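You operate a simulated robot arm through the tools that you are given. There is no shell and no other tool. Be economical: measure what you need, move in short steps, check, and stop when the job is done.

The job below is to be done with a simulated two-armed robot. You get a single attempt, and the scene is never put back.

TASK
On the top of the kitting table, fold the flat blue rag in half, so that its two long edges meet.

The check looks at the end state, three seconds after you hand in, the way a careful person would. Anything else that was tipped, shoved, dropped, spilled or broken makes it a failure. Flat cloth is picked up by pressing the open fingertips on it (5 to 10 N) and closing them slowly along it; thin cloth reads only 2 to 8 mm in the jaws.

THE ROBOT
Two 7-joint arms with two-finger parallel grippers on one trunk, on a base that drives. Base frame: it is fixed to the floor where the robot stands at the start and does not move with it; the origin is under the middle of the robot, x ahead of it, y to its left, z up; the surface under the hand at the start is at about z = 800. Units: mm, rad, N and s.
The left shoulder is at the start at [70, 134, 1076], the right one opposite. With the tool pointing down near the work surface each hand reaches from about 200 to 660 mm from the robot's upright axis, wherever it stands, measured 20 degrees to its own side. Places, roughly: top of the kitting table [600, 100, 800]. Payload 1.57 kg a hand.
The TCP of each hand is the grasp point between the finger pads, 30 mm short of the fingertips. In the tool frame z runs along the fingers and y along their closing line. The gripper opens to 80 mm. The fingers are 17 mm wide and 12 mm thick; the gripper's body (40 by 82 mm) begins 80 mm behind the TCP.
Orientation is that of the tool frame in the base frame, as a unit quaternion [x, y, z, w]. With the fingers straight down and closing along the base's y, the tool's x points along the base's -x, its y along +y and its z along -z.

THE INTERFACE
- The arms move only by the tool move_arm. It takes "left_rows", "right_rows" or both (then of equal length, played together; a hand with none holds still); each is a list of rows, each a list of 3 entries, a list of its own where there are three numbers: the shift along the tool's x, y, z in mm, then the turn, a rotation vector about the tool's x, y, z in rad, then the gripper command, from -1 (shut) to 1 (fully open), values between in proportion. In form: [[[tx, ty, tz], [rx, ry, rz], claw], ...]. A call has 1 to 8 rows; each row shifts and turns the commanded pose from where the row before left it, along the tool's axes as they then stand. A row lasts 0.2 s, in which the tool goes at most 50 mm and 0.15 rad; a call with a longer step from one row to the next is refused whole, and so is a gripper value outside its range. Where a pose cannot be reached the arm comes as near as it can. A force on the tool above 40 N (or 10 N above the force at the start of the call, whichever is more), or a blocked arm, ends the call early, and 0.2 s more pass. Each finger travels about 153 mm/s and halts on what it meets, pressing with about 40 N; the grip force reading is that of the motor and also rises with nothing between the fingers. The clock runs only during rows and for 0.2 s after the last one: add rows that do not move to give the fingers time. The reply holds the time, the measured pose of the TCP, the force on the tool along the base axes, the opening and the grip force, in the units named above and with some noise, with the torque about the TCP (base axes, N m) and any sound that the robot's microphone picked up.
- Cameras (640 x 400 px; columns grow to the right, rows downward): "scene" is now at [128.6, 5.2, 1282.6]; the picture's right is [0.09, -1.00, 0.00], its down [-0.75, -0.07, -0.65] and it looks along [0.65, 0.06, -0.76] (base axes); focal length 273 px, centre (320, 200). "left" rides on the left gripper at [72, 7, -122] in its tool frame; the picture's right is [-0.09, 1.00, 0.00], its down [-0.84, -0.08, -0.54] and it looks along [-0.54, -0.05, 0.84] (tool axes); focal length 238 px, centre (320, 200). "right" rides on the right gripper at [72, -7, -122] in its tool frame; the picture's right is [0.09, 1.00, 0.00], its down [-0.84, 0.08, -0.54] and it looks along [-0.54, 0.05, 0.84] (tool axes); focal length 238 px, centre (320, 200). There is no depth. A picture from a camera that has moved, and an enlarged one, comes with that camera's place and axes in the base frame and with its lens.
- get_image(camera): a new picture of that camera. The clock stands still meanwhile.
- slide_trunk(by): slides the trunk up (or, below 0, down) by that many mm; the arms and the scene camera ride with it, the base frame stays. It gives what a move gives, with no picture.
- roll_base(legs): drives the robot by 1 to 6 legs, each [ahead, left, turn to the left] in mm, mm and rad, along the robot's own axes; the way and the turn of a leg run together, so that a leg with both is an arc; at most 1500 mm and 3.142 rad a leg. The arms and the cameras ride along, it lands a little off, and it stops where it bumps. It gives what a move gives.
- head_to(pan, tilt): turns the head with the scene camera to pan (to the left, within 1.501 rad either way) and tilt (down, from -0.506 to 1.204), counted from straight ahead of the robot. It gives what a move gives.
- enlarge(camera, box): a new picture of the part [left, top, right, bottom] of that camera's present view, enlarged. The clock stands still meanwhile.
- close_job(): hands the job in; it is judged then, once.

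Go step by step. Nothing tells you exact positions but the pictures and the camera data: compare them with the known pose of the tool, close in by small moves and look again before you grip or let go. The budget is 120 turns and 108 pictures, counting those below and the enlarged ones. Unless the task says otherwise, let go and move clear before handing in, and close with one line.

The tools are called after "Call:" as name(argument=value, ...) on one line, values as JSON. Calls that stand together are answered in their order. move_arm: Moves the arms, as the interface text tells. Its arguments: {"type":"object","properties":{"left_rows":{"type":"array"},"right_rows":{"type":"array"}},"required":[]} The other tools are called the same way: slide_trunk (by) slides the trunk up or down; roll_base (legs) drives the base; head_to (pan, tilt) turns the head that bears the scene camera; get_image (camera) takes a picture; enlarge (camera, box) takes an enlarged picture of a part of a camera's view; close_job () hands the job in.

At the start:

```text
time: 0.0
left_eef_pos: [435.7, 318.4, 1031.8]
left_tcp_rot: [-0.001, 1.0, 0.001, -0.001]
left_wrist_force: [-1.2, -0.3, 0.3]
left_ft_torque: [0.0, 0.03, 0.01]
left_opening: 80.2
left_grip_force: 0.0
right_eef_pos: [385.6, -49.8, 1040.0]
right_tcp_rot: [0.0, 1.0, -0.001, 0.0]
right_wrist_force: [-0.3, 0.4, 0.3]
right_ft_torque: [0.0, 0.0, 0.03]
right_opening: 79.9
right_grip_force: 0.0
trunk travel left (down, up): [-650.0, 290.0]
robot x, y, heading: [-3.9, -0.8, -0.005]
head pan, tilt: [0.089, 0.859]
```

scene: 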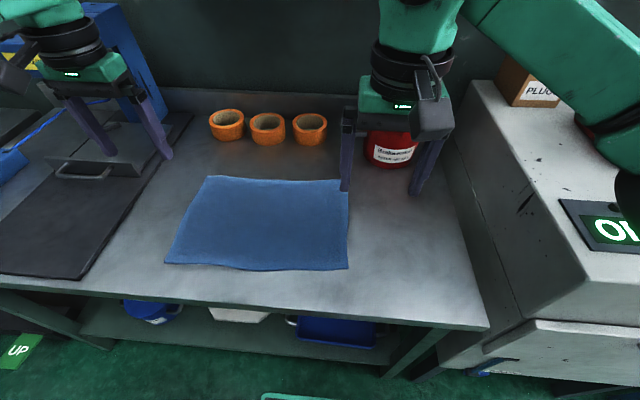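
right: 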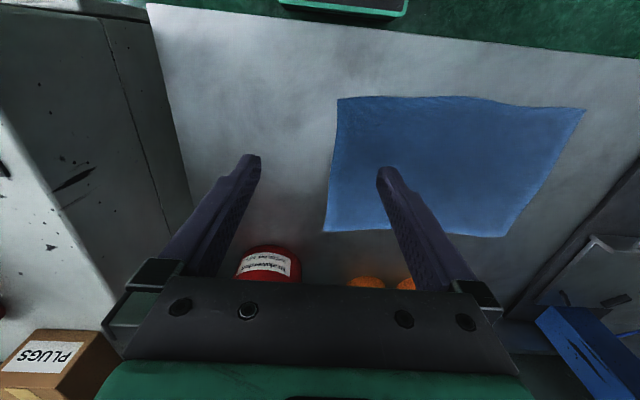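
left: 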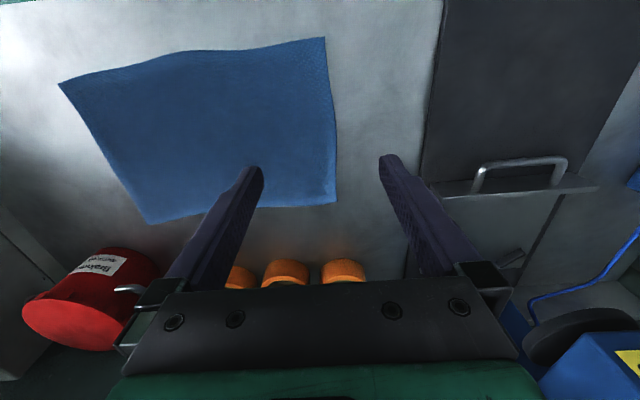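

The rag lies with its long edges along y, with corners at about (595,335), (612,-20), (376,-24) and (354,330). The far left corner is near the limit of reach, so I drive the base left to centre on it first.

Call:
roll_base(legs=[[0, 150, 0]])

Call:
get_image(camera="scene")

```text
time: 1.4
left_eef_pos: [436.4, 466.0, 1032.3]
left_tcp_rot: [0.0, 1.0, 0.0, 0.0]
left_wrist_force: [-0.1, 0.0, 0.1]
left_ft_torque: [0.0, 0.02, -0.03]
left_opening: 79.9
left_grip_force: 0.0
right_eef_pos: [386.6, 97.5, 1039.6]
right_tcp_rot: [0.0, 1.0, 0.001, 0.0]
right_wrist_force: [0.7, -0.9, 0.6]
right_ft_torque: [-0.01, 0.01, 0.01]
right_opening: 79.8
right_grip_force: 0.1
trunk travel left (down, up): [-650.0, 290.0]
robot x, y, heading: [-3.0, 149.4, -0.001]
head pan, tilt: [0.089, 0.859]
```

```text
104 pictures are left
camera scene: at [128.6, 153.3, 1282.6], right [0.09, -1.0, 0.0], down [-0.75, -0.07, -0.65], along [0.65, 0.06, -0.76], focal length 273 px, centre (320, 200)
```

scene: 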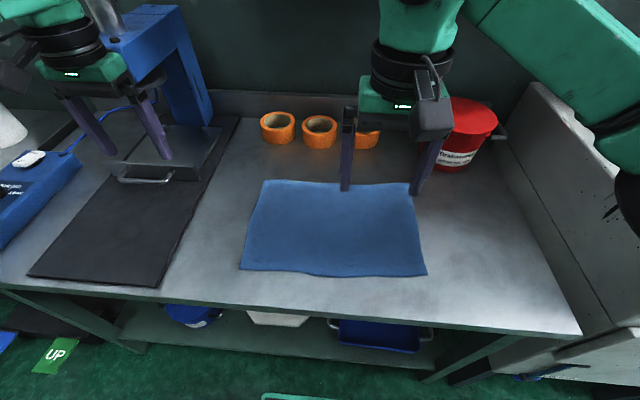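

The base now sits square in front of the rag. I move both hands above the far corners, half open.

Call:
move_arm(left_rows=[[[-25.6, -27.7, 22], [0, 0, 0], -0.3], [[-25.6, -27.7, 22], [0, 0, 0], -0.3], [[-25.6, -27.7, 22], [0, 0, 0], -0.3], [[-25.6, -27.7, 22], [0, 0, 0], -0.3], [[-25.6, -27.7, 22], [0, 0, 0], -0.3], [[-25.6, -27.7, 22], [0, 0, 0], -0.3], [[0, 0, 0], [0, 0, 0], -0.3]], right_rows=[[[-34.7, -13.7, 23.3], [0, 0, 0], -0.3], [[-34.7, -13.7, 23.3], [0, 0, 0], -0.3], [[-34.7, -13.7, 23.3], [0, 0, 0], -0.3], [[-34.7, -13.7, 23.3], [0, 0, 0], -0.3], [[-34.7, -13.7, 23.3], [0, 0, 0], -0.3], [[-34.7, -13.7, 23.3], [0, 0, 0], -0.3], [[0, 0, 0], [0, 0, 0], -0.3]])

Call:
get_image(camera="scene")

Call:
get_image(camera="left")

Call:
get_image(camera="right")

```text
time: 3.0
left_eef_pos: [542.1, 327.3, 905.1]
left_tcp_rot: [0.0, 1.0, 0.001, 0.001]
left_wrist_force: [-0.6, -0.4, -0.1]
left_ft_torque: [-0.02, 0.0, 0.01]
left_opening: 27.9
left_grip_force: 0.0
left hand out of reach, approached as far as the arm can: row 5, 6
right_eef_pos: [594.5, 17.1, 897.5]
right_tcp_rot: [0.0, 1.0, 0.0, 0.0]
right_wrist_force: [0.2, -0.5, 0.0]
right_ft_torque: [0.02, 0.01, 0.01]
right_opening: 27.9
right_grip_force: 0.0
trunk travel left (down, up): [-650.0, 290.0]
robot x, y, heading: [0.1, 149.8, -0.002]
head pan, tilt: [0.089, 0.859]
```

```text
103 pictures are left
camera scene: at [128.7, 154.3, 1282.6], right [0.09, -1.0, 0.0], down [-0.75, -0.07, -0.65], along [0.65, 0.06, -0.76], focal length 273 px, centre (320, 200)
```

scene: 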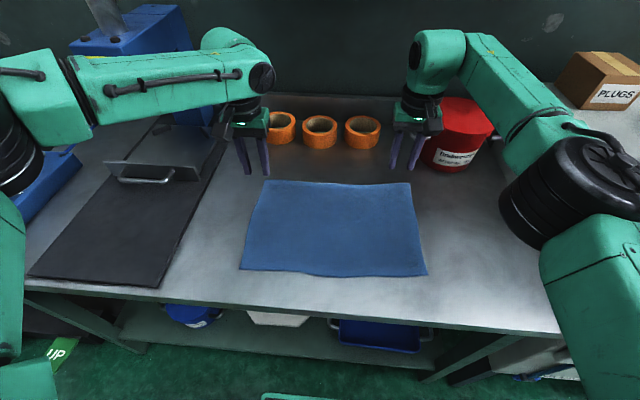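

```text
102 pictures are left
camera left: at [468.9, 332.9, 1026.6], right [0.09, 1.0, 0.0], down [0.84, -0.08, 0.54], along [0.54, -0.05, -0.84], focal length 238 px, centre (320, 200)
```

left: 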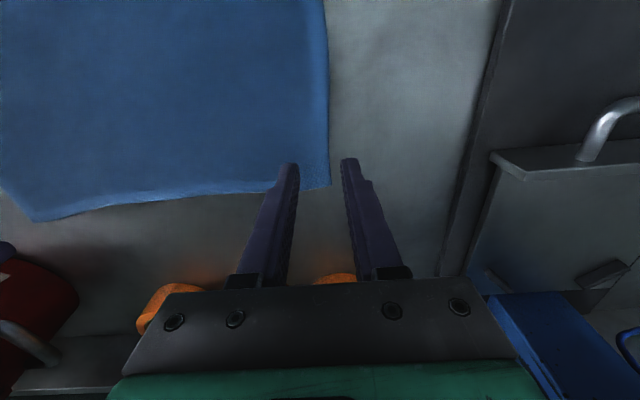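

```text
101 pictures are left
camera right: at [521.6, 10.9, 1019.9], right [-0.09, 1.0, 0.0], down [0.84, 0.08, 0.54], along [0.54, 0.05, -0.84], focal length 238 px, centre (320, 200)
```

right: 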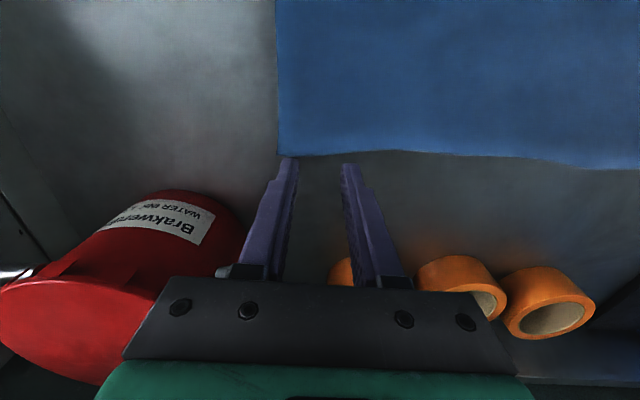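

The left hand stopped short at (542,327). Combining the views, the far edge runs from about (594,333) to (615,-23) and the near edge from (354,329) to (375,-25). I test a small forward move of the left hand.

Call:
move_arm(left_rows=[[[0, 0, 0], [0, 0, 0], -0.3], [[0, 0, 10], [0, 0, 0], -0.3], [[-10, 0, 10], [0, 0, 0], -0.3], [[0, 0, 0], [0, 0, 0], -0.3]])

```text
time: 4.0
left_eef_pos: [540.8, 332.3, 887.8]
left_tcp_rot: [0.0, 1.0, 0.0, 0.001]
left_wrist_force: [-0.3, -0.5, 0.4]
left_ft_torque: [0.01, 0.02, 0.02]
left_opening: 28.1
left_grip_force: 0.2
left hand out of reach, approached as far as the arm can: row 3
right_eef_pos: [594.1, 17.6, 899.1]
right_tcp_rot: [0.0, 1.0, 0.0, 0.0]
right_wrist_force: [-1.1, 0.6, 0.3]
right_ft_torque: [0.0, -0.02, 0.0]
right_opening: 28.3
right_grip_force: 0.0
trunk travel left (down, up): [-650.0, 290.0]
robot x, y, heading: [-2.4, 148.5, 0.001]
head pan, tilt: [0.089, 0.859]
```

The left arm seems caught at a joint limit rather than at true reach. I bring it back toward the body and go out again along its own line.

Call:
move_arm(left_rows=[[[40, -15, -5], [0, 0, 0], -0.3], [[40, -15, -5], [0, 0, 0], -0.3], [[0, 0, 0], [0, 0, 0], -0.3], [[-25, 0, 0], [0, 0, 0], -0.3], [[-25, 0, 0], [0, 0, 0], -0.3], [[-25, 0, 0], [0, 0, 0], -0.3], [[-25, 0, 0], [0, 0, 0], -0.3], [[0, 0, 0], [0, 0, 0], -0.3]])

Call:
get_image(camera="scene")

```text
time: 5.8
left_eef_pos: [535.3, 316.2, 900.6]
left_tcp_rot: [0.0, 1.0, -0.001, 0.0]
left_wrist_force: [0.3, -0.1, 0.4]
left_ft_torque: [0.04, 0.02, 0.05]
left_opening: 28.2
left_grip_force: 0.0
left hand out of reach, approached as far as the arm can: row 6, 7
right_eef_pos: [595.1, 17.0, 898.5]
right_tcp_rot: [0.001, 1.0, 0.0, 0.0]
right_wrist_force: [0.7, -0.5, 0.3]
right_ft_torque: [0.03, 0.0, -0.04]
right_opening: 27.7
right_grip_force: 0.1
trunk travel left (down, up): [-650.0, 290.0]
robot x, y, heading: [-1.4, 149.5, -0.002]
head pan, tilt: [0.089, 0.859]
```

```text
100 pictures are left
camera scene: at [129.0, 154.6, 1282.5], right [0.09, -1.0, 0.0], down [-0.75, -0.07, -0.65], along [0.65, 0.06, -0.76], focal length 273 px, centre (320, 200)
```

scene: 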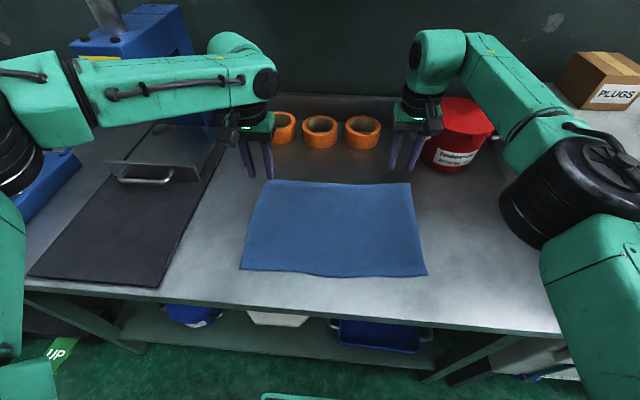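

The left arm still binds about 50 mm short. I test whether a small yaw of the tool frees it.

Call:
move_arm(left_rows=[[[10, 0, 0], [0, 0, 0.15], -0.3], [[0, 0, 0], [0, 0, 0.15], -0.3], [[-10, 0, 0], [0, 0, 0], -0.3], [[-15, 0, 0], [0, 0, 0], -0.3], [[-15, 0, 0], [0, 0, 0], -0.3], [[0, 0, 0], [0, 0, 0], -0.3]])

```text
time: 7.2
left_eef_pos: [534.3, 317.8, 905.2]
left_tcp_rot: [0.149, 0.989, -0.001, 0.001]
left_wrist_force: [0.8, 0.3, -0.3]
left_ft_torque: [-0.01, 0.02, 0.03]
left_opening: 28.0
left_grip_force: 0.0
left hand out of reach, approached as far as the arm can: row 4, 5
right_eef_pos: [593.5, 16.7, 898.4]
right_tcp_rot: [0.0, 1.0, -0.001, 0.0]
right_wrist_force: [-0.6, 0.1, -0.9]
right_ft_torque: [0.01, 0.01, -0.02]
right_opening: 28.2
right_grip_force: 0.0
trunk travel left (down, up): [-650.0, 290.0]
robot x, y, heading: [-3.8, 148.9, 0.002]
head pan, tilt: [0.089, 0.859]
```

Yaw doesn't help, so I undo it, pull the right hand back 50 mm, and roll the base ahead 50 mm.

Call:
move_arm(left_rows=[[[0, 0, 0], [0, 0, -0.15], -0.3], [[0, 0, 0], [0, 0, -0.15], -0.3], [[0, 0, 0], [0, 0, 0], -0.3]], right_rows=[[[25, 0, 0], [0, 0, 0], -0.3], [[25, 0, 0], [0, 0, 0], -0.3], [[0, 0, 0], [0, 0, 0], -0.3]])

Call:
roll_base(legs=[[50, 0, 0]])

Call:
get_image(camera="scene")

```text
time: 8.0
left_eef_pos: [535.4, 317.6, 904.8]
left_tcp_rot: [-0.001, 1.0, 0.0, 0.0]
left_wrist_force: [-0.2, 0.8, -0.1]
left_ft_torque: [-0.02, 0.02, 0.03]
left_opening: 28.0
left_grip_force: 0.1
right_eef_pos: [545.0, 17.0, 898.8]
right_tcp_rot: [0.001, 1.0, 0.0, 0.001]
right_wrist_force: [0.3, 0.0, 0.2]
right_ft_torque: [0.0, 0.0, 0.0]
right_opening: 28.2
right_grip_force: 0.1
trunk travel left (down, up): [-650.0, 290.0]
robot x, y, heading: [1.3, 152.3, -0.005]
head pan, tilt: [0.089, 0.859]
```

```text
time: 8.9
left_eef_pos: [581.1, 317.5, 905.2]
left_tcp_rot: [0.0, 1.0, 0.001, 0.002]
left_wrist_force: [0.8, -0.3, 0.8]
left_ft_torque: [0.03, 0.07, 0.02]
left_opening: 28.1
left_grip_force: 0.0
right_eef_pos: [591.3, 18.6, 900.0]
right_tcp_rot: [0.0, 1.0, -0.001, 0.0]
right_wrist_force: [0.2, 1.3, -0.6]
right_ft_torque: [-0.01, 0.02, 0.02]
right_opening: 28.2
right_grip_force: 0.1
trunk travel left (down, up): [-650.0, 290.0]
robot x, y, heading: [51.6, 146.3, -0.009]
head pan, tilt: [0.089, 0.859]
```

```text
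99 pictures are left
camera scene: at [175.3, 154.7, 1282.9], right [0.09, -1.0, 0.0], down [-0.75, -0.07, -0.66], along [0.65, 0.06, -0.76], focal length 273 px, centre (320, 200)
```

scene: 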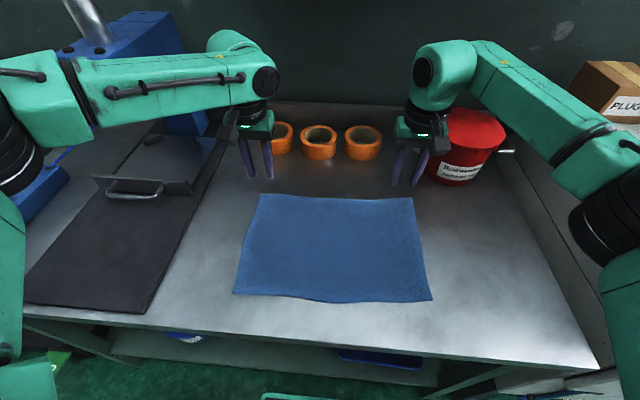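

The base is 50 mm further ahead and nothing was touched. I bring both hands to just above the far corners.

Call:
move_arm(left_rows=[[[-1, -4, 20], [0, 0, 0], -0.3], [[-1, -4, 20], [0, 0, 0], -0.3], [[0, -1, 18], [0, 0, 0], -0.3], [[0, 0, 0], [0, 0, 0], -0.3]], right_rows=[[[-5, -7, 20], [0, 0, 0], -0.3], [[-5, -7, 20], [0, 0, 0], -0.3], [[0, 0, 14], [0, 0, 0], -0.3], [[0, 0, 0], [0, 0, 0], -0.3]])

Call:
get_image(camera="left")

Call:
get_image(camera="right")

```text
time: 9.9
left_eef_pos: [570.7, 317.8, 850.5]
left_tcp_rot: [0.0, 1.0, -0.001, 0.002]
left_wrist_force: [1.1, 0.1, -0.2]
left_ft_torque: [0.0, 0.0, 0.04]
left_opening: 28.0
left_grip_force: 0.1
left hand out of reach, approached as far as the arm can: row 1, 2, 3
right_eef_pos: [602.5, 2.9, 845.6]
right_tcp_rot: [0.0, 1.0, 0.001, 0.0]
right_wrist_force: [0.2, 0.6, -1.2]
right_ft_torque: [0.01, 0.0, 0.0]
right_opening: 28.0
right_grip_force: 0.1
trunk travel left (down, up): [-650.0, 290.0]
robot x, y, heading: [51.8, 148.3, -0.003]
head pan, tilt: [0.089, 0.859]
```

```text
98 pictures are left
camera left: at [498.3, 323.9, 971.7], right [0.09, 1.0, 0.0], down [0.83, -0.08, 0.55], along [0.54, -0.05, -0.84], focal length 238 px, centre (320, 200)
```

left: 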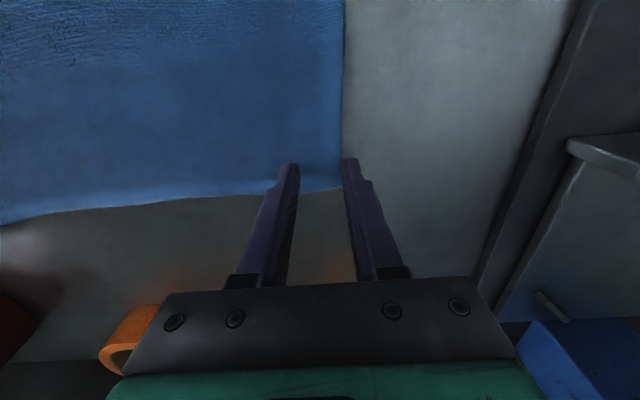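

```text
97 pictures are left
camera right: at [530.0, -3.0, 966.3], right [-0.09, 1.0, 0.0], down [0.84, 0.08, 0.54], along [0.54, 0.05, -0.84], focal length 238 px, centre (320, 200)
```

right: 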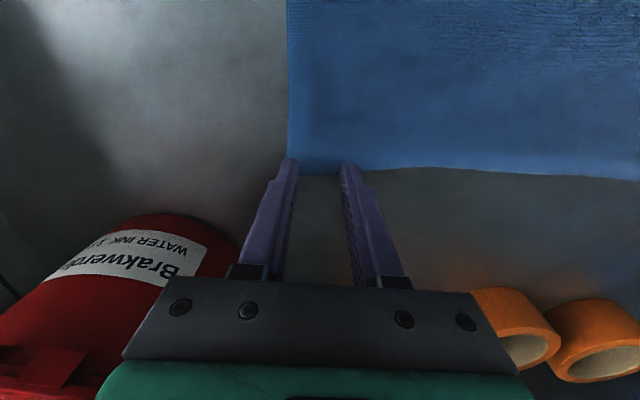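

The right hand is well placed, with its outer finger at the corner edge. The left is again at its limit, so I tilt it forward about 0.2 rad, which gains reach at the fingertips, and shift both hands a little inboard.

Call:
move_arm(left_rows=[[[0, -7, 0], [0, -0.1, 0], -0.3], [[0, -7, 0], [0, -0.1, 0], -0.3], [[-6, -6, 0], [0, 0, 0], -0.3], [[0, 0, 0], [0, 0, 0], -0.3]], right_rows=[[[0, 4, 0], [0, 0, 0], -0.3], [[2, 4, 0], [0, 0, 0], -0.3], [[0, 0, 0], [0, 0, 0], -0.3], [[0, 0, 0], [0, 0, 0], -0.3]])

```text
time: 10.9
left_eef_pos: [575.2, 297.3, 852.2]
left_tcp_rot: [-0.001, 0.995, 0.0, 0.099]
left_wrist_force: [-0.6, 0.4, -0.4]
left_ft_torque: [0.0, 0.01, -0.01]
left_opening: 28.1
left_grip_force: 0.0
right_eef_pos: [601.5, 11.5, 844.5]
right_tcp_rot: [0.001, 1.0, 0.0, 0.0]
right_wrist_force: [-0.5, 0.2, 0.8]
right_ft_torque: [-0.01, -0.01, 0.04]
right_opening: 28.0
right_grip_force: 0.2
trunk travel left (down, up): [-650.0, 290.0]
robot x, y, heading: [48.6, 155.0, 0.008]
head pan, tilt: [0.089, 0.859]
```

The tilt works: left tip is at about (581,297,823), right tip at (601,11,814). I lower both to just above the cloth.

Call:
move_arm(left_rows=[[[0, 0, 10], [0, 0, 0], -0.3], [[0, 0, 9], [0, 0, 0], -0.3], [[0, 0, 0], [0, 0, 0], -0.3]], right_rows=[[[0, 0, 6], [0, 0, 0], -0.3], [[0, 0, 5], [0, 0, 0], -0.3], [[0, 0, 0], [0, 0, 0], -0.3]])

Call:
enlarge(camera="left", box=[220, 120, 420, 245])

Call:
enlarge(camera="right", box=[220, 120, 420, 245])

```text
time: 11.7
left_eef_pos: [580.2, 295.5, 833.0]
left_tcp_rot: [0.0, 0.995, 0.0, 0.101]
left_wrist_force: [-0.2, -0.7, 3.5]
left_ft_torque: [0.03, 0.02, 0.01]
left_opening: 27.9
left_grip_force: 0.0
right_eef_pos: [600.7, 12.7, 834.8]
right_tcp_rot: [0.0, 1.0, 0.0, 0.0]
right_wrist_force: [0.2, 0.5, 1.9]
right_ft_torque: [0.02, 0.02, -0.01]
right_opening: 28.3
right_grip_force: 0.0
trunk travel left (down, up): [-650.0, 290.0]
robot x, y, heading: [48.0, 149.0, -0.001]
head pan, tilt: [0.089, 0.859]
```

```text
3.20 times, centred on (320, 182) of left
camera zoom: at [485.3, 303.6, 938.4], right [0.09, 1.0, 0.02], down [0.71, -0.08, 0.7], along [0.7, -0.05, -0.71], focal length 763 px, centre (320, 256)
```

zoom: 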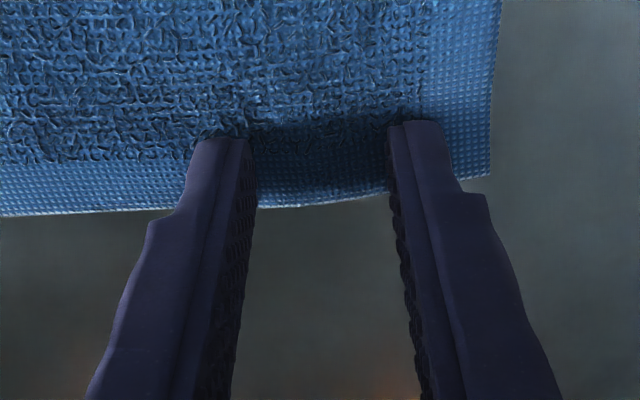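

```text
3.20 times, centred on (320, 182) of right
camera zoom: at [528.1, 5.2, 955.9], right [-0.09, 1.0, 0.0], down [0.84, 0.08, 0.54], along [0.54, 0.05, -0.84], focal length 763 px, centre (320, 256)
```

zoom: 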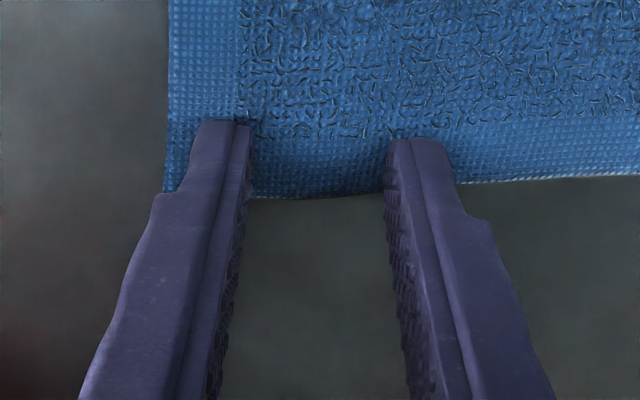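

Both tips are touching the cloth. I press down a little further to reach 5–10 N.

Call:
move_arm(left_rows=[[[0, 0, 1.5], [0, 0, 0], -0.3], [[0, 0, 0], [0, 0, 0], -0.3]], right_rows=[[[0, 0, 2], [0, 0, 0], -0.3], [[0, 0, 0], [0, 0, 0], -0.3]])

```text
time: 12.3
left_eef_pos: [578.8, 297.1, 834.3]
left_tcp_rot: [0.0, 0.995, 0.0, 0.103]
left_wrist_force: [1.0, -0.5, 8.1]
left_ft_torque: [0.01, -0.01, 0.01]
left_opening: 28.2
left_grip_force: 0.1
right_eef_pos: [600.2, 11.2, 832.8]
right_tcp_rot: [0.001, 1.0, 0.001, 0.001]
right_wrist_force: [1.3, -0.3, 5.2]
right_ft_torque: [0.02, -0.05, -0.01]
right_opening: 27.7
right_grip_force: 0.2
trunk travel left (down, up): [-650.0, 290.0]
robot x, y, heading: [50.3, 150.1, -0.001]
head pan, tilt: [0.089, 0.859]
```

Forces are about 8 N left and 5 N right. I add a touch on the right and close both slowly.

Call:
move_arm(left_rows=[[[0, 0, 0], [0, 0, 0], -0.4], [[0, 0, 0], [0, 0, 0], -0.5], [[0, 0, 0], [0, 0, 0], -0.6], [[0, 0, 0], [0, 0, 0], -0.7], [[0, 0, 0], [0, 0, 0], -0.8], [[0, 0, 0], [0, 0, 0], -0.9], [[0, 0, 0], [0, 0, 0], -1], [[0, 0, 0], [0, 0, 0], -1]], right_rows=[[[0, 0, 0.7], [0, 0, 0], -0.4], [[0, 0, 0], [0, 0, 0], -0.5], [[0, 0, 0], [0, 0, 0], -0.6], [[0, 0, 0], [0, 0, 0], -0.7], [[0, 0, 0], [0, 0, 0], -0.8], [[0, 0, 0], [0, 0, 0], -0.9], [[0, 0, 0], [0, 0, 0], -1], [[0, 0, 0], [0, 0, 0], -1]])

Call:
enlarge(camera="left", box=[220, 120, 420, 245])

Call:
enlarge(camera="right", box=[220, 120, 420, 245])

```text
time: 14.1
left_eef_pos: [578.2, 297.2, 833.6]
left_tcp_rot: [0.001, 0.995, -0.001, 0.102]
left_wrist_force: [0.4, -12.5, 7.9]
left_ft_torque: [-0.37, 0.03, -0.01]
left_opening: 3.8
left_grip_force: 24.9
right_eef_pos: [599.1, 12.9, 832.8]
right_tcp_rot: [-0.002, 1.0, 0.001, 0.002]
right_wrist_force: [-0.1, 12.8, 9.5]
right_ft_torque: [0.35, 0.04, -0.08]
right_opening: 4.0
right_grip_force: 24.9
trunk travel left (down, up): [-650.0, 290.0]
robot x, y, heading: [47.2, 147.8, -0.001]
head pan, tilt: [0.089, 0.859]
```

```text
3.20 times, centred on (320, 182) of left
camera zoom: at [483.6, 303.4, 937.8], right [0.09, 1.0, 0.02], down [0.71, -0.08, 0.7], along [0.7, -0.05, -0.71], focal length 763 px, centre (320, 256)
```

zoom: 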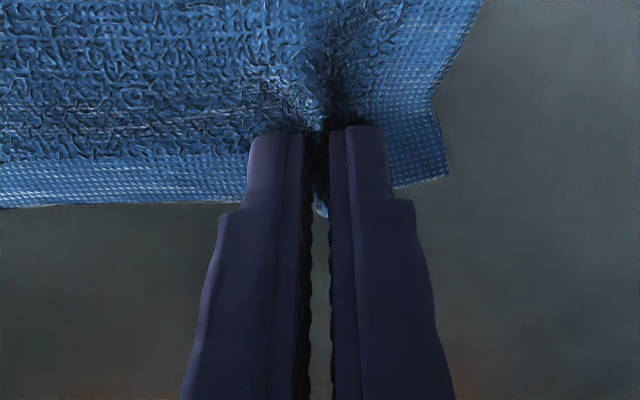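

```text
3.20 times, centred on (320, 182) of right
camera zoom: at [525.9, 5.9, 954.6], right [-0.09, 1.0, 0.0], down [0.83, 0.08, 0.54], along [0.54, 0.05, -0.84], focal length 763 px, centre (320, 256)
```

zoom: 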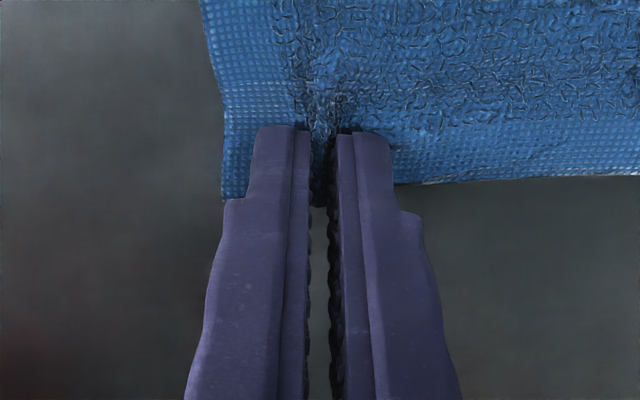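

Both grips hold the cloth, reading about 4 mm. I lift the far edge along an arc toward the fold line, letting the hands in slightly and straightening the left one.

Call:
move_arm(left_rows=[[[-1.5, -5, -27.3], [0, 0, 0], -1], [[2, -2, -25.5], [0, 0.1, 0], -1], [[12, 0, -23.6], [0, 0.1, 0], -1], [[23, 0, -16], [0, 0, 0], -1], [[25, 0, -10], [0, 0, 0], -1], [[28, 0, -4], [0, 0, 0], -1], [[0, 0, 0], [0, 0, 0], -1]], right_rows=[[[4, 5, -27], [0, 0, 0], -1], [[10, 2, -24], [0, 0, 0], -1], [[17, 0, -22], [0, 0, 0], -1], [[23, 0, -16], [0, 0, 0], -1], [[25, 0, -10], [0, 0, 0], -1], [[28, 0, -4], [0, 0, 0], -1], [[0, 0, 0], [0, 0, 0], -1]])

Call:
get_image(camera="scene")

```text
time: 15.7
left_eef_pos: [479.8, 290.9, 936.3]
left_tcp_rot: [0.0, 1.0, 0.0, -0.001]
left_wrist_force: [-0.1, -1.3, 0.1]
left_ft_torque: [0.03, -0.02, 0.01]
left_opening: 3.6
left_grip_force: 24.5
right_eef_pos: [494.9, 17.7, 934.7]
right_tcp_rot: [0.002, 1.0, 0.0, 0.0]
right_wrist_force: [-0.2, 1.1, 0.1]
right_ft_torque: [0.01, 0.01, 0.0]
right_opening: 3.6
right_grip_force: 25.0
trunk travel left (down, up): [-650.0, 290.0]
robot x, y, heading: [49.8, 147.1, -0.003]
head pan, tilt: [0.089, 0.859]
```

```text
92 pictures are left
camera scene: at [178.6, 154.7, 1282.5], right [0.09, -1.0, 0.0], down [-0.75, -0.07, -0.65], along [0.65, 0.06, -0.76], focal length 273 px, centre (320, 200)
```

scene: 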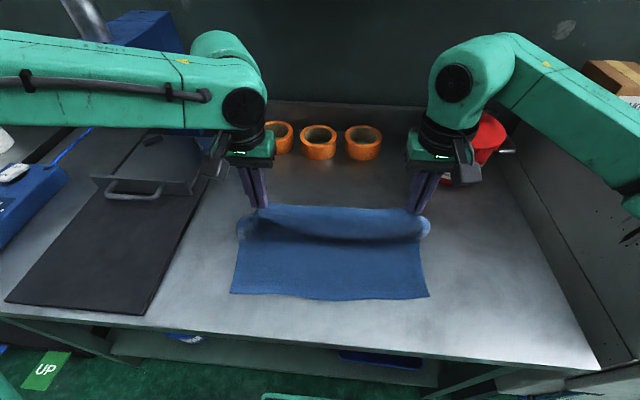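

The far half is standing up cleanly and the near half stays put. I lay it over along the second half of the arc to just above the near edge.

Call:
move_arm(left_rows=[[[28, 0, 4], [0, 0, 0], -1], [[25, 0, 10], [0, 0, 0], -1], [[23, 0, 16], [0, 0, 0], -1], [[17, 0, 20], [0, 0, 0], -1], [[10, 0, 20], [0, 0, 0], -1], [[4, 0, 16], [0, 0, 0], -1], [[0, 0, 0], [0, 0, 0], -1]], right_rows=[[[28, 0, 4], [0, 0, 0], -1], [[25, 0, 10], [0, 0, 0], -1], [[23, 0, 16], [0, 0, 0], -1], [[17, 0, 20], [0, 0, 0], -1], [[10, 0, 20], [0, 0, 0], -1], [[4, 0, 16], [0, 0, 0], -1], [[0, 0, 0], [0, 0, 0], -1]])

Call:
get_image(camera="scene")

Call:
get_image(camera="left")

Call:
get_image(camera="right")

```text
time: 17.3
left_eef_pos: [384.0, 290.4, 870.5]
left_tcp_rot: [0.0, 1.0, 0.0, 0.001]
left_wrist_force: [-0.2, -1.3, 0.4]
left_ft_torque: [-0.01, 0.02, 0.03]
left_opening: 3.5
left_grip_force: 24.5
left hand out of reach, approached as far as the arm can: row 5, 6
right_eef_pos: [385.7, 19.4, 848.3]
right_tcp_rot: [0.001, 1.0, 0.0, 0.0]
right_wrist_force: [0.3, 1.0, -0.2]
right_ft_torque: [0.04, 0.01, 0.01]
right_opening: 3.5
right_grip_force: 24.4
trunk travel left (down, up): [-650.0, 290.0]
robot x, y, heading: [47.3, 147.3, -0.004]
head pan, tilt: [0.089, 0.859]
```

```text
91 pictures are left
camera scene: at [176.9, 154.0, 1282.7], right [0.09, -1.0, 0.0], down [-0.75, -0.07, -0.65], along [0.65, 0.06, -0.76], focal length 273 px, centre (320, 200)
```

scene: 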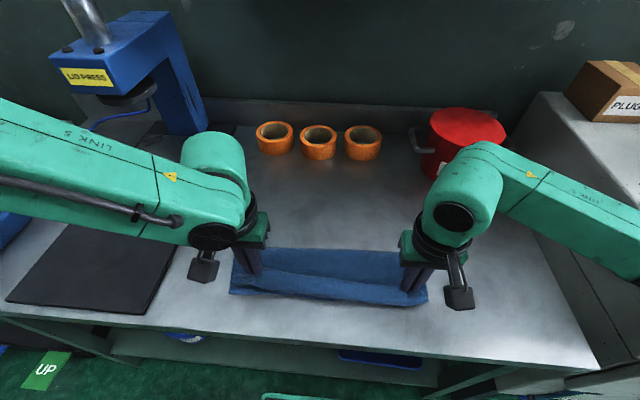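

```text
90 pictures are left
camera left: at [312.0, 296.1, 991.6], right [0.09, 1.0, 0.0], down [0.84, -0.08, 0.54], along [0.54, -0.05, -0.84], focal length 238 px, centre (320, 200)
```

left: 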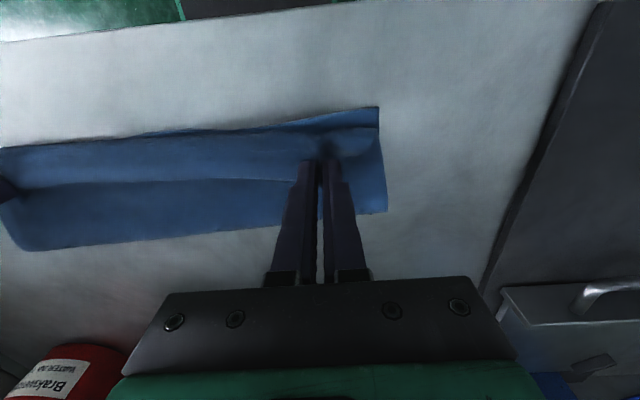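

```text
89 pictures are left
camera right: at [314.0, 11.9, 969.6], right [-0.09, 1.0, 0.0], down [0.84, 0.08, 0.54], along [0.54, 0.05, -0.84], focal length 238 px, centre (320, 200)
```

right: 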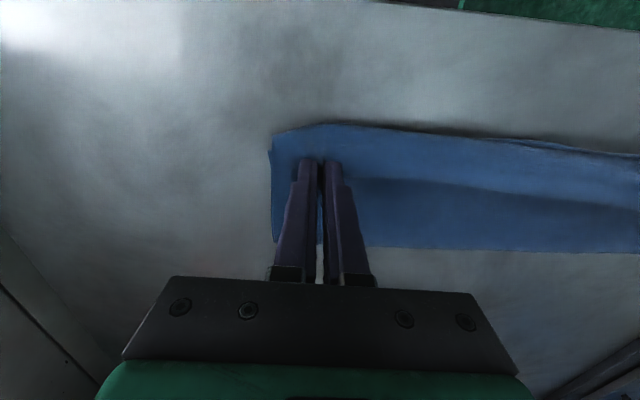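

The left hand is now at its near limit, 12 mm and about 35 mm of height short. I move both hands 50 mm forward and then roll the base back 50 mm, so they come back over the same spot with room to spare.

Call:
move_arm(left_rows=[[[-17, 0, 0], [0, 0, 0], -1], [[-17, 0, 0], [0, 0, 0], -1], [[-16, 0, 0], [0, 0, 0], -1], [[0, 0, 0], [0, 0, 0], -1]], right_rows=[[[-17, 0, -6], [0, 0, 0], -1], [[-17, 0, -6], [0, 0, 0], -1], [[-16, 0, 0], [0, 0, 0], -1], [[0, 0, 0], [0, 0, 0], -1]])

Call:
roll_base(legs=[[-50, 0, 0]])

Call:
get_image(camera="scene")

```text
time: 18.3
left_eef_pos: [433.5, 288.9, 871.8]
left_tcp_rot: [0.0, 1.0, 0.0, 0.0]
left_wrist_force: [0.1, -1.3, -0.2]
left_ft_torque: [-0.03, 0.01, -0.01]
left_opening: 3.5
left_grip_force: 24.2
right_eef_pos: [437.2, 18.9, 861.2]
right_tcp_rot: [0.0, 1.0, 0.0, 0.001]
right_wrist_force: [-0.5, 0.3, 0.9]
right_ft_torque: [-0.01, -0.02, -0.02]
right_opening: 3.7
right_grip_force: 24.8
trunk travel left (down, up): [-650.0, 290.0]
robot x, y, heading: [51.2, 148.1, 0.003]
head pan, tilt: [0.089, 0.859]
```

```text
time: 19.2
left_eef_pos: [384.5, 290.4, 869.2]
left_tcp_rot: [0.0, 1.0, 0.0, 0.0]
left_wrist_force: [-0.3, -0.4, -0.8]
left_ft_torque: [-0.02, -0.02, 0.01]
left_opening: 3.7
left_grip_force: 25.1
right_eef_pos: [387.6, 18.0, 859.8]
right_tcp_rot: [0.0, 1.0, 0.001, -0.001]
right_wrist_force: [-0.1, 0.1, -0.2]
right_ft_torque: [-0.03, 0.02, 0.0]
right_opening: 3.7
right_grip_force: 24.9
trunk travel left (down, up): [-650.0, 290.0]
robot x, y, heading: [0.6, 149.3, -0.001]
head pan, tilt: [0.089, 0.859]
```

```text
88 pictures are left
camera scene: at [129.8, 154.7, 1282.4], right [0.09, -1.0, 0.0], down [-0.75, -0.07, -0.65], along [0.65, 0.06, -0.76], focal length 273 px, centre (320, 200)
```

scene: 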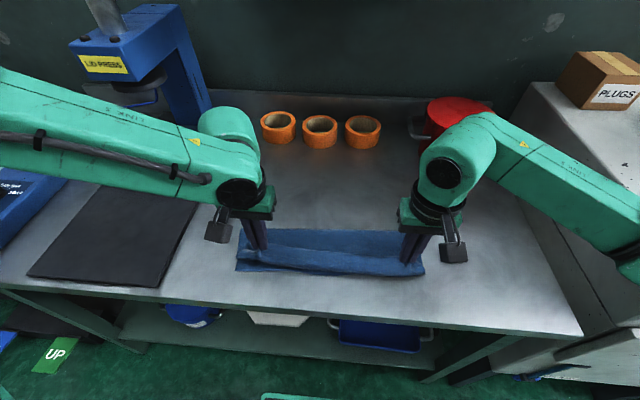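

Same spot, with room now. I bring both down to about 15 mm above the table over the near edge and look closely.

Call:
move_arm(left_rows=[[[6, 0, 11], [0, 0, 0], -1], [[6, 0, 11], [0, 0, 0], -1], [[0, 0, 0], [0, 0, 0], -1]], right_rows=[[[0, 0, 7], [0, 0, 0], -1], [[0, 0, 7], [0, 0, 0], -1], [[0, 0, 0], [0, 0, 0], -1]])

Call:
enlarge(camera="scene", box=[200, 180, 460, 342])

Call:
get_image(camera="left")

Call:
get_image(camera="right")

```text
time: 20.0
left_eef_pos: [373.4, 289.2, 849.7]
left_tcp_rot: [0.0, 1.0, 0.0, 0.001]
left_wrist_force: [-0.4, -1.4, 0.7]
left_ft_torque: [0.0, 0.02, -0.02]
left_opening: 3.6
left_grip_force: 24.7
right_eef_pos: [388.0, 19.0, 845.9]
right_tcp_rot: [0.0, 1.0, 0.0, 0.0]
right_wrist_force: [-1.0, -0.1, 0.0]
right_ft_torque: [-0.01, 0.03, 0.02]
right_opening: 3.8
right_grip_force: 24.5
trunk travel left (down, up): [-650.0, 290.0]
robot x, y, heading: [1.2, 150.2, 0.003]
head pan, tilt: [0.089, 0.859]
```

```text
2.46 times, centred on (330, 261) of scene
camera zoom: at [128.0, 154.6, 1282.6], right [0.09, -1.0, 0.0], down [-0.75, -0.07, -0.65], along [0.65, 0.06, -0.76], focal length 673 px, centre (295, 50)
```

zoom: 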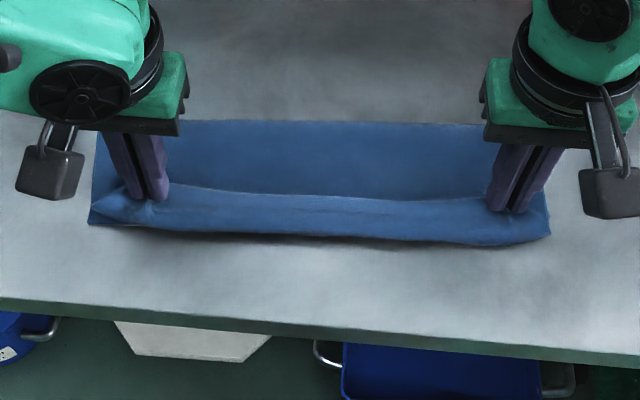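

```text
86 pictures are left
camera left: at [301.3, 296.2, 969.9], right [0.09, 1.0, 0.0], down [0.84, -0.08, 0.54], along [0.54, -0.05, -0.84], focal length 238 px, centre (320, 200)
```

left: 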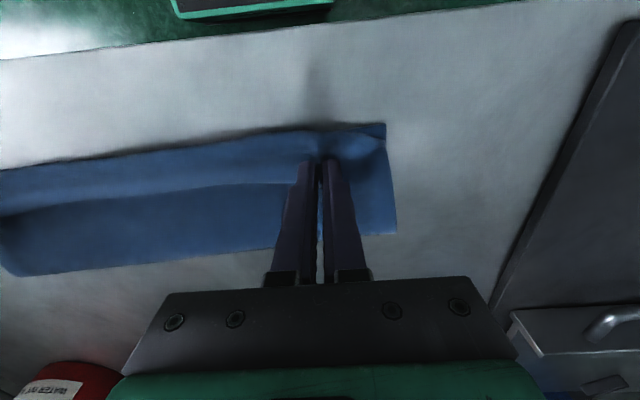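

```text
85 pictures are left
camera right: at [315.3, 12.3, 968.2], right [-0.09, 1.0, 0.0], down [0.84, 0.08, 0.54], along [0.54, 0.05, -0.84], focal length 238 px, centre (320, 200)
```

right: 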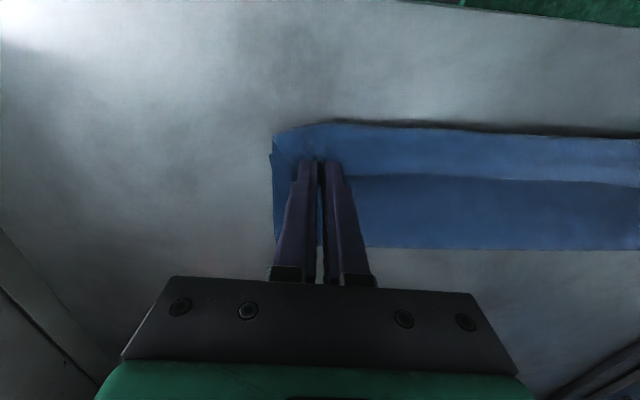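

The rag is folded over, with a loose loop at the fold line that should flatten when pressed. I lower the edges onto the near edge, with the left hand going about 6 mm nearer.

Call:
move_arm(left_rows=[[[6, 0, 4], [0, 0, 0], -1], [[0, 0, 5], [0, 0, 0], -1], [[0, 0, 4], [0, 0, 0], -1], [[0, 0, 0], [0, 0, 0], -1]], right_rows=[[[0, 0, 3], [0, 0, 0], -1], [[0, 0, 3], [0, 0, 0], -1], [[0, 0, 3], [0, 0, 0], -1], [[0, 0, 0], [0, 0, 0], -1]])

Call:
enlarge(camera="left", box=[200, 80, 440, 230])

Call:
enlarge(camera="right", box=[200, 80, 440, 230])

```text
time: 21.0
left_eef_pos: [366.5, 290.0, 839.0]
left_tcp_rot: [-0.001, 1.0, 0.001, 0.005]
left_wrist_force: [3.4, 0.9, 28.2]
left_ft_torque: [0.01, -0.19, 0.04]
left_opening: 3.6
left_grip_force: 24.4
right_eef_pos: [385.4, 18.5, 839.7]
right_tcp_rot: [0.0, 1.0, 0.001, 0.002]
right_wrist_force: [2.2, 0.8, 10.7]
right_ft_torque: [0.04, -0.13, -0.05]
right_opening: 3.8
right_grip_force: 24.5
trunk travel left (down, up): [-650.0, 290.0]
robot x, y, heading: [-1.8, 147.4, -0.001]
head pan, tilt: [0.089, 0.859]
```

```text
2.67 times, centred on (320, 155) of left
camera zoom: at [293.5, 296.0, 958.5], right [0.09, 1.0, 0.0], down [0.83, -0.08, 0.55], along [0.55, -0.05, -0.84], focal length 636 px, centre (320, 320)
```

zoom: 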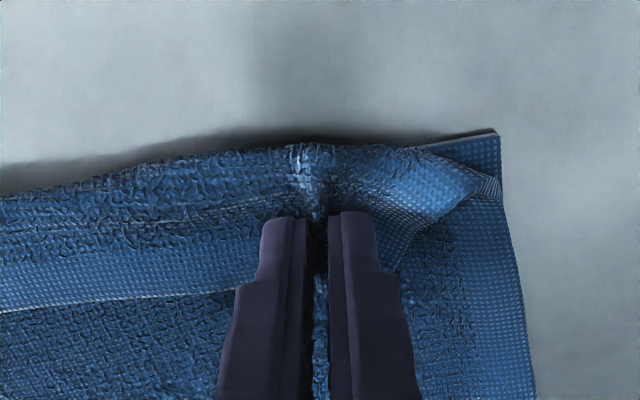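

```text
2.67 times, centred on (320, 155) of right
camera zoom: at [312.6, 11.8, 960.6], right [-0.09, 1.0, 0.0], down [0.83, 0.08, 0.55], along [0.54, 0.05, -0.84], focal length 636 px, centre (320, 320)
```

zoom: 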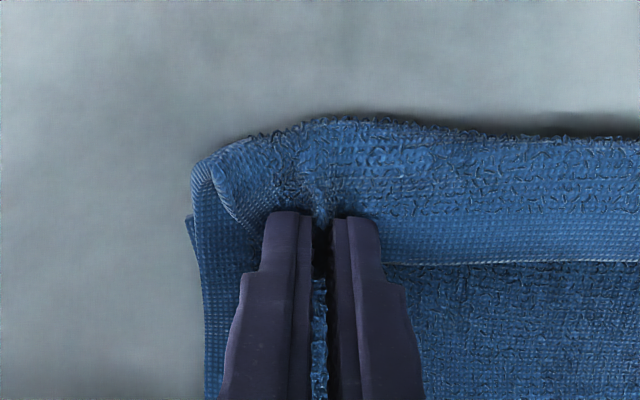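

In the close-ups the hem lies curled back toward +x, because the hands kept their orientation through the fold. I'll lift the edge again, give the base more room behind, tilt the hands forward so the hem can turn over, and release with the cloth taut so it drops edge-outward.

Call:
move_arm(left_rows=[[[-5, 0, -20], [0, 0, 0], -1], [[-20, 0, -15], [0, 0, 0], -1], [[-30, 0, -12], [0, 0, 0], -1], [[-30, 0, -12], [0, 0, 0], -1], [[-28, 0, 0], [0, 0, 0], -1], [[0, 0, 0], [0, 0, 0], -1]], right_rows=[[[-5, 0, -20], [0, 0, 0], -1], [[-20, 0, -15], [0, 0, 0], -1], [[-30, 0, -12], [0, 0, 0], -1], [[-30, 0, -12], [0, 0, 0], -1], [[-25, 0, 0], [0, 0, 0], -1], [[0, 0, 0], [0, 0, 0], -1]])

Call:
get_image(camera="scene")

```text
time: 22.4
left_eef_pos: [478.5, 289.2, 894.3]
left_tcp_rot: [0.0, 1.0, 0.0, 0.001]
left_wrist_force: [-1.4, -1.2, -0.5]
left_ft_torque: [-0.01, -0.02, 0.02]
left_opening: 3.6
left_grip_force: 24.8
right_eef_pos: [497.5, 18.1, 895.9]
right_tcp_rot: [0.0, 1.0, 0.001, 0.001]
right_wrist_force: [-0.4, 1.1, 0.5]
right_ft_torque: [0.05, -0.04, 0.0]
right_opening: 3.8
right_grip_force: 25.1
trunk travel left (down, up): [-650.0, 290.0]
robot x, y, heading: [0.5, 151.2, -0.004]
head pan, tilt: [0.089, 0.859]
```

```text
82 pictures are left
camera scene: at [127.1, 154.3, 1282.7], right [0.09, -1.0, 0.0], down [-0.75, -0.07, -0.65], along [0.65, 0.06, -0.76], focal length 273 px, centre (320, 200)
```

scene: 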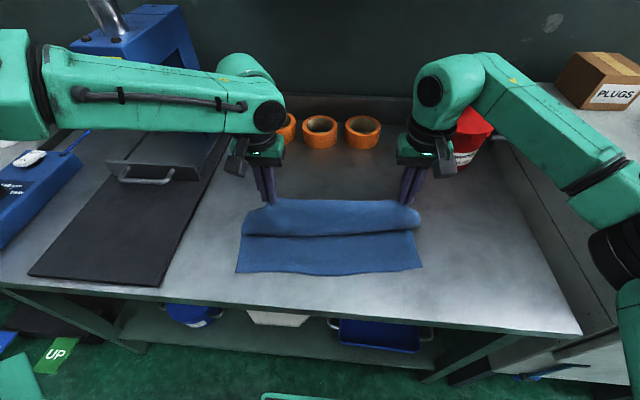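

The near half is still in place, with its edge from about (347,335) to (383,-19). Now the base goes back 75 mm.

Call:
roll_base(legs=[[-75, 0, 0]])

Call:
move_arm(left_rows=[[[0, 0, 0], [0, -0.14, 0], -1], [[0, 0, 0], [0, -0.14, 0], -1], [[0, 0, 0], [0, -0.14, 0], -1], [[0, 0, 0], [0, -0.14, 0], -1], [[0, 0, 0], [0, -0.14, 0], -1], [[0, 0, 0], [0, 0, 0], -1]], right_rows=[[[0, 0, 0], [0, -0.14, 0], -1], [[0, 0, 0], [0, -0.14, 0], -1], [[0, 0, 0], [0, -0.14, 0], -1], [[0, 0, 0], [0, -0.14, 0], -1], [[0, 0, 0], [0, -0.14, 0], -1], [[0, 0, 0], [0, 0, 0], -1]])

Call:
get_image(camera="scene")

Call:
get_image(camera="right")

```text
time: 23.4
left_eef_pos: [403.9, 289.3, 892.7]
left_tcp_rot: [0.0, 1.0, 0.0, -0.001]
left_wrist_force: [0.4, -1.1, -0.1]
left_ft_torque: [-0.04, -0.02, 0.02]
left_opening: 3.6
left_grip_force: 24.5
right_eef_pos: [423.7, 18.9, 896.4]
right_tcp_rot: [0.001, 1.0, 0.0, 0.0]
right_wrist_force: [-0.2, 1.5, 0.4]
right_ft_torque: [0.05, -0.03, 0.01]
right_opening: 3.7
right_grip_force: 24.3
trunk travel left (down, up): [-650.0, 290.0]
robot x, y, heading: [-74.2, 150.7, -0.001]
head pan, tilt: [0.089, 0.859]
```

```text
time: 24.9
left_eef_pos: [403.8, 289.5, 893.6]
left_tcp_rot: [-0.001, 0.94, 0.0, 0.342]
left_wrist_force: [0.3, -1.9, -0.7]
left_ft_torque: [-0.03, -0.03, -0.05]
left_opening: 3.5
left_grip_force: 24.3
right_eef_pos: [422.9, 17.7, 895.6]
right_tcp_rot: [0.001, 0.939, 0.001, 0.343]
right_wrist_force: [-0.1, 2.2, -0.1]
right_ft_torque: [0.07, 0.02, 0.03]
right_opening: 3.4
right_grip_force: 24.9
trunk travel left (down, up): [-650.0, 290.0]
robot x, y, heading: [-78.3, 145.5, -0.0]
head pan, tilt: [0.089, 0.859]
```

```text
81 pictures are left
camera scene: at [53.9, 154.4, 1282.5], right [0.09, -1.0, 0.0], down [-0.75, -0.07, -0.65], along [0.65, 0.06, -0.76], focal length 273 px, centre (320, 200)
```

scene: 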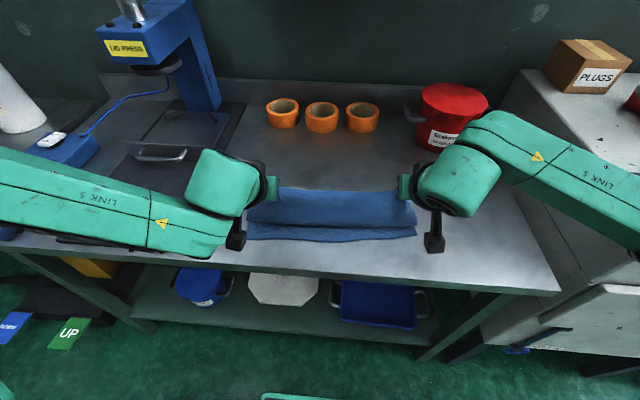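

```text
80 pictures are left
camera right: at [289.3, 11.8, 942.4], right [-0.07, 1.0, -0.06], down [0.29, 0.08, 0.95], along [0.95, 0.05, -0.29], focal length 238 px, centre (320, 200)
```

right: 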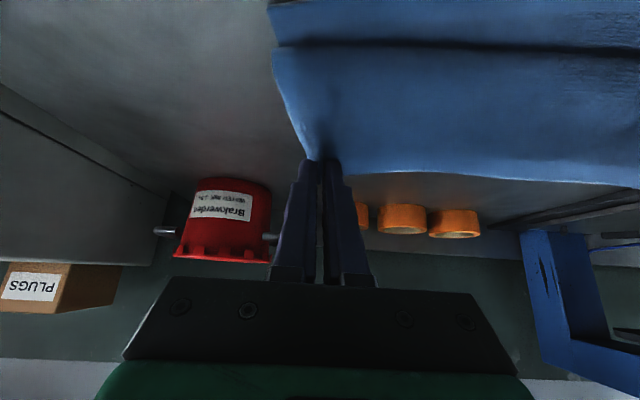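

The tilt is turning the hem upward, as wanted. I tilt further to about 1.15 rad and draw the edge outward and lower so the cloth lies taut toward the near edge.

Call:
move_arm(left_rows=[[[0, 0, 0], [0, -0.15, 0], -1], [[0, 0, 0], [0, -0.15, 0], -1], [[0, 0, 0], [0, -0.15, 0], -1], [[13, 0, -9], [0, 0, 0], -1], [[13, 0, -9], [0, 0, 0], -1], [[0, 0, 0], [0, 0, 0], -1]], right_rows=[[[0, 0, 0], [0, -0.15, 0], -1], [[0, 0, 0], [0, -0.15, 0], -1], [[0, 0, 0], [0, -0.15, 0], -1], [[13, 0, -9], [0, 0, 0], -1], [[13, 0, -9], [0, 0, 0], -1], [[0, 0, 0], [0, 0, 0], -1]])

Call:
get_image(camera="scene")

Call:
get_image(camera="right")

Call:
get_image(camera="left")

```text
time: 26.2
left_eef_pos: [377.3, 291.9, 877.6]
left_tcp_rot: [0.0, 0.839, 0.0, 0.544]
left_wrist_force: [-0.1, -1.6, 0.3]
left_ft_torque: [-0.02, -0.02, -0.05]
left_opening: 3.6
left_grip_force: 24.5
right_eef_pos: [395.8, 18.4, 879.8]
right_tcp_rot: [0.0, 0.839, 0.001, 0.544]
right_wrist_force: [-0.2, 2.4, -0.3]
right_ft_torque: [0.03, 0.0, 0.07]
right_opening: 3.7
right_grip_force: 24.8
trunk travel left (down, up): [-650.0, 290.0]
robot x, y, heading: [-77.4, 151.6, 0.003]
head pan, tilt: [0.089, 0.859]
```

```text
79 pictures are left
camera scene: at [53.6, 154.5, 1282.6], right [0.09, -1.0, 0.0], down [-0.75, -0.07, -0.65], along [0.65, 0.06, -0.76], focal length 273 px, centre (320, 200)
```

scene: 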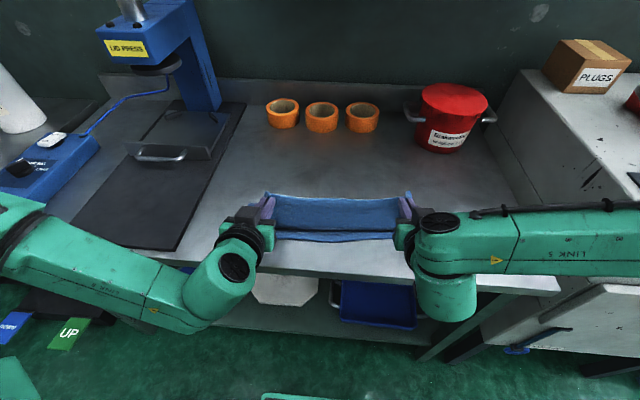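

```text
78 pictures are left
camera right: at [254.9, 11.4, 864.0], right [-0.04, 1.0, -0.08], down [-0.15, 0.08, 0.99], along [0.99, 0.05, 0.15], focal length 238 px, centre (320, 200)
```

right: 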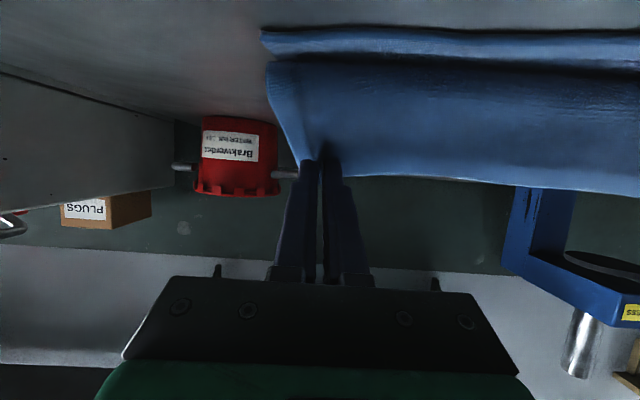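

```text
77 pictures are left
camera left: at [236.9, 296.9, 860.9], right [0.04, 1.0, 0.08], down [-0.15, -0.08, 0.99], along [0.99, -0.05, 0.15], focal length 238 px, centre (320, 200)
```

left: 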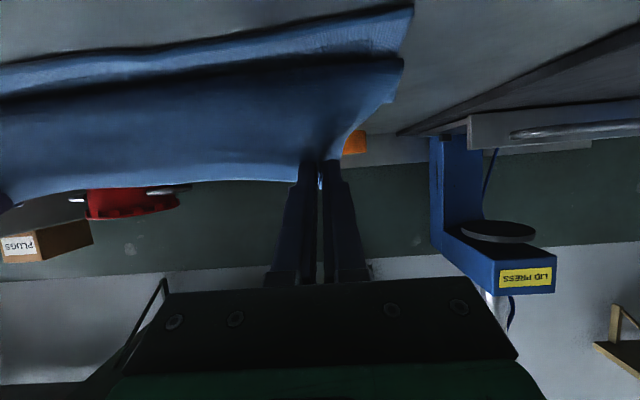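

The hem now points up, and the gripper bodies are out in front of the table edge. That leaves room to go fully horizontal, so I tilt to about 1.57 rad.

Call:
move_arm(left_rows=[[[0, 0, 0], [0, -0.14, 0], -1], [[0, 0, 0], [0, -0.14, 0], -1], [[0, 0, 0], [0, -0.14, 0], -1], [[0, 0, 0], [0, 0, 0], -1]], right_rows=[[[0, 0, 0], [0, -0.14, 0], -1], [[0, 0, 0], [0, -0.14, 0], -1], [[0, 0, 0], [0, -0.14, 0], -1], [[0, 0, 0], [0, 0, 0], -1]])

Call:
enlarge(camera="scene", box=[200, 150, 460, 312])

```text
time: 27.2
left_eef_pos: [380.6, 308.1, 903.9]
left_tcp_rot: [0.001, 0.707, -0.003, 0.707]
left_wrist_force: [0.7, -19.3, -3.7]
left_ft_torque: [-0.03, 0.09, -0.64]
left_opening: 3.8
left_grip_force: 24.5
left hand out of reach, approached as far as the arm can: row 2, 3
right_eef_pos: [395.5, 19.1, 880.3]
right_tcp_rot: [-0.001, 0.839, 0.003, 0.544]
right_wrist_force: [-0.6, 19.8, 3.1]
right_ft_torque: [0.39, -0.03, 0.53]
right_opening: 4.2
right_grip_force: 25.1
right hand out of reach, approached as far as the arm can: row 1, 2, 3
trunk travel left (down, up): [-650.0, 290.0]
robot x, y, heading: [-79.1, 151.6, -0.001]
head pan, tilt: [0.089, 0.859]
```

```text
2.46 times, centred on (330, 231) of scene
camera zoom: at [53.7, 154.0, 1282.6], right [0.09, -1.0, 0.0], down [-0.75, -0.07, -0.65], along [0.65, 0.06, -0.76], focal length 673 px, centre (295, 124)
```

zoom: 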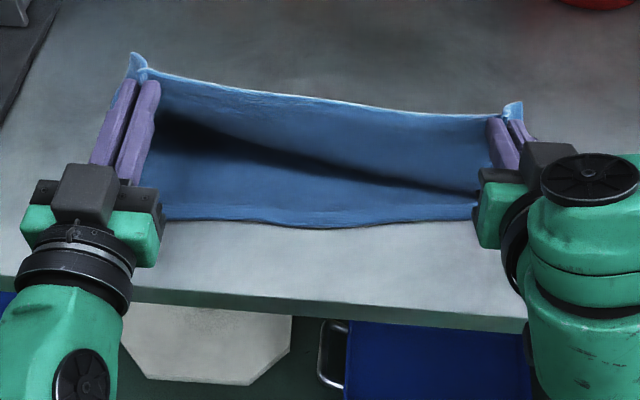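

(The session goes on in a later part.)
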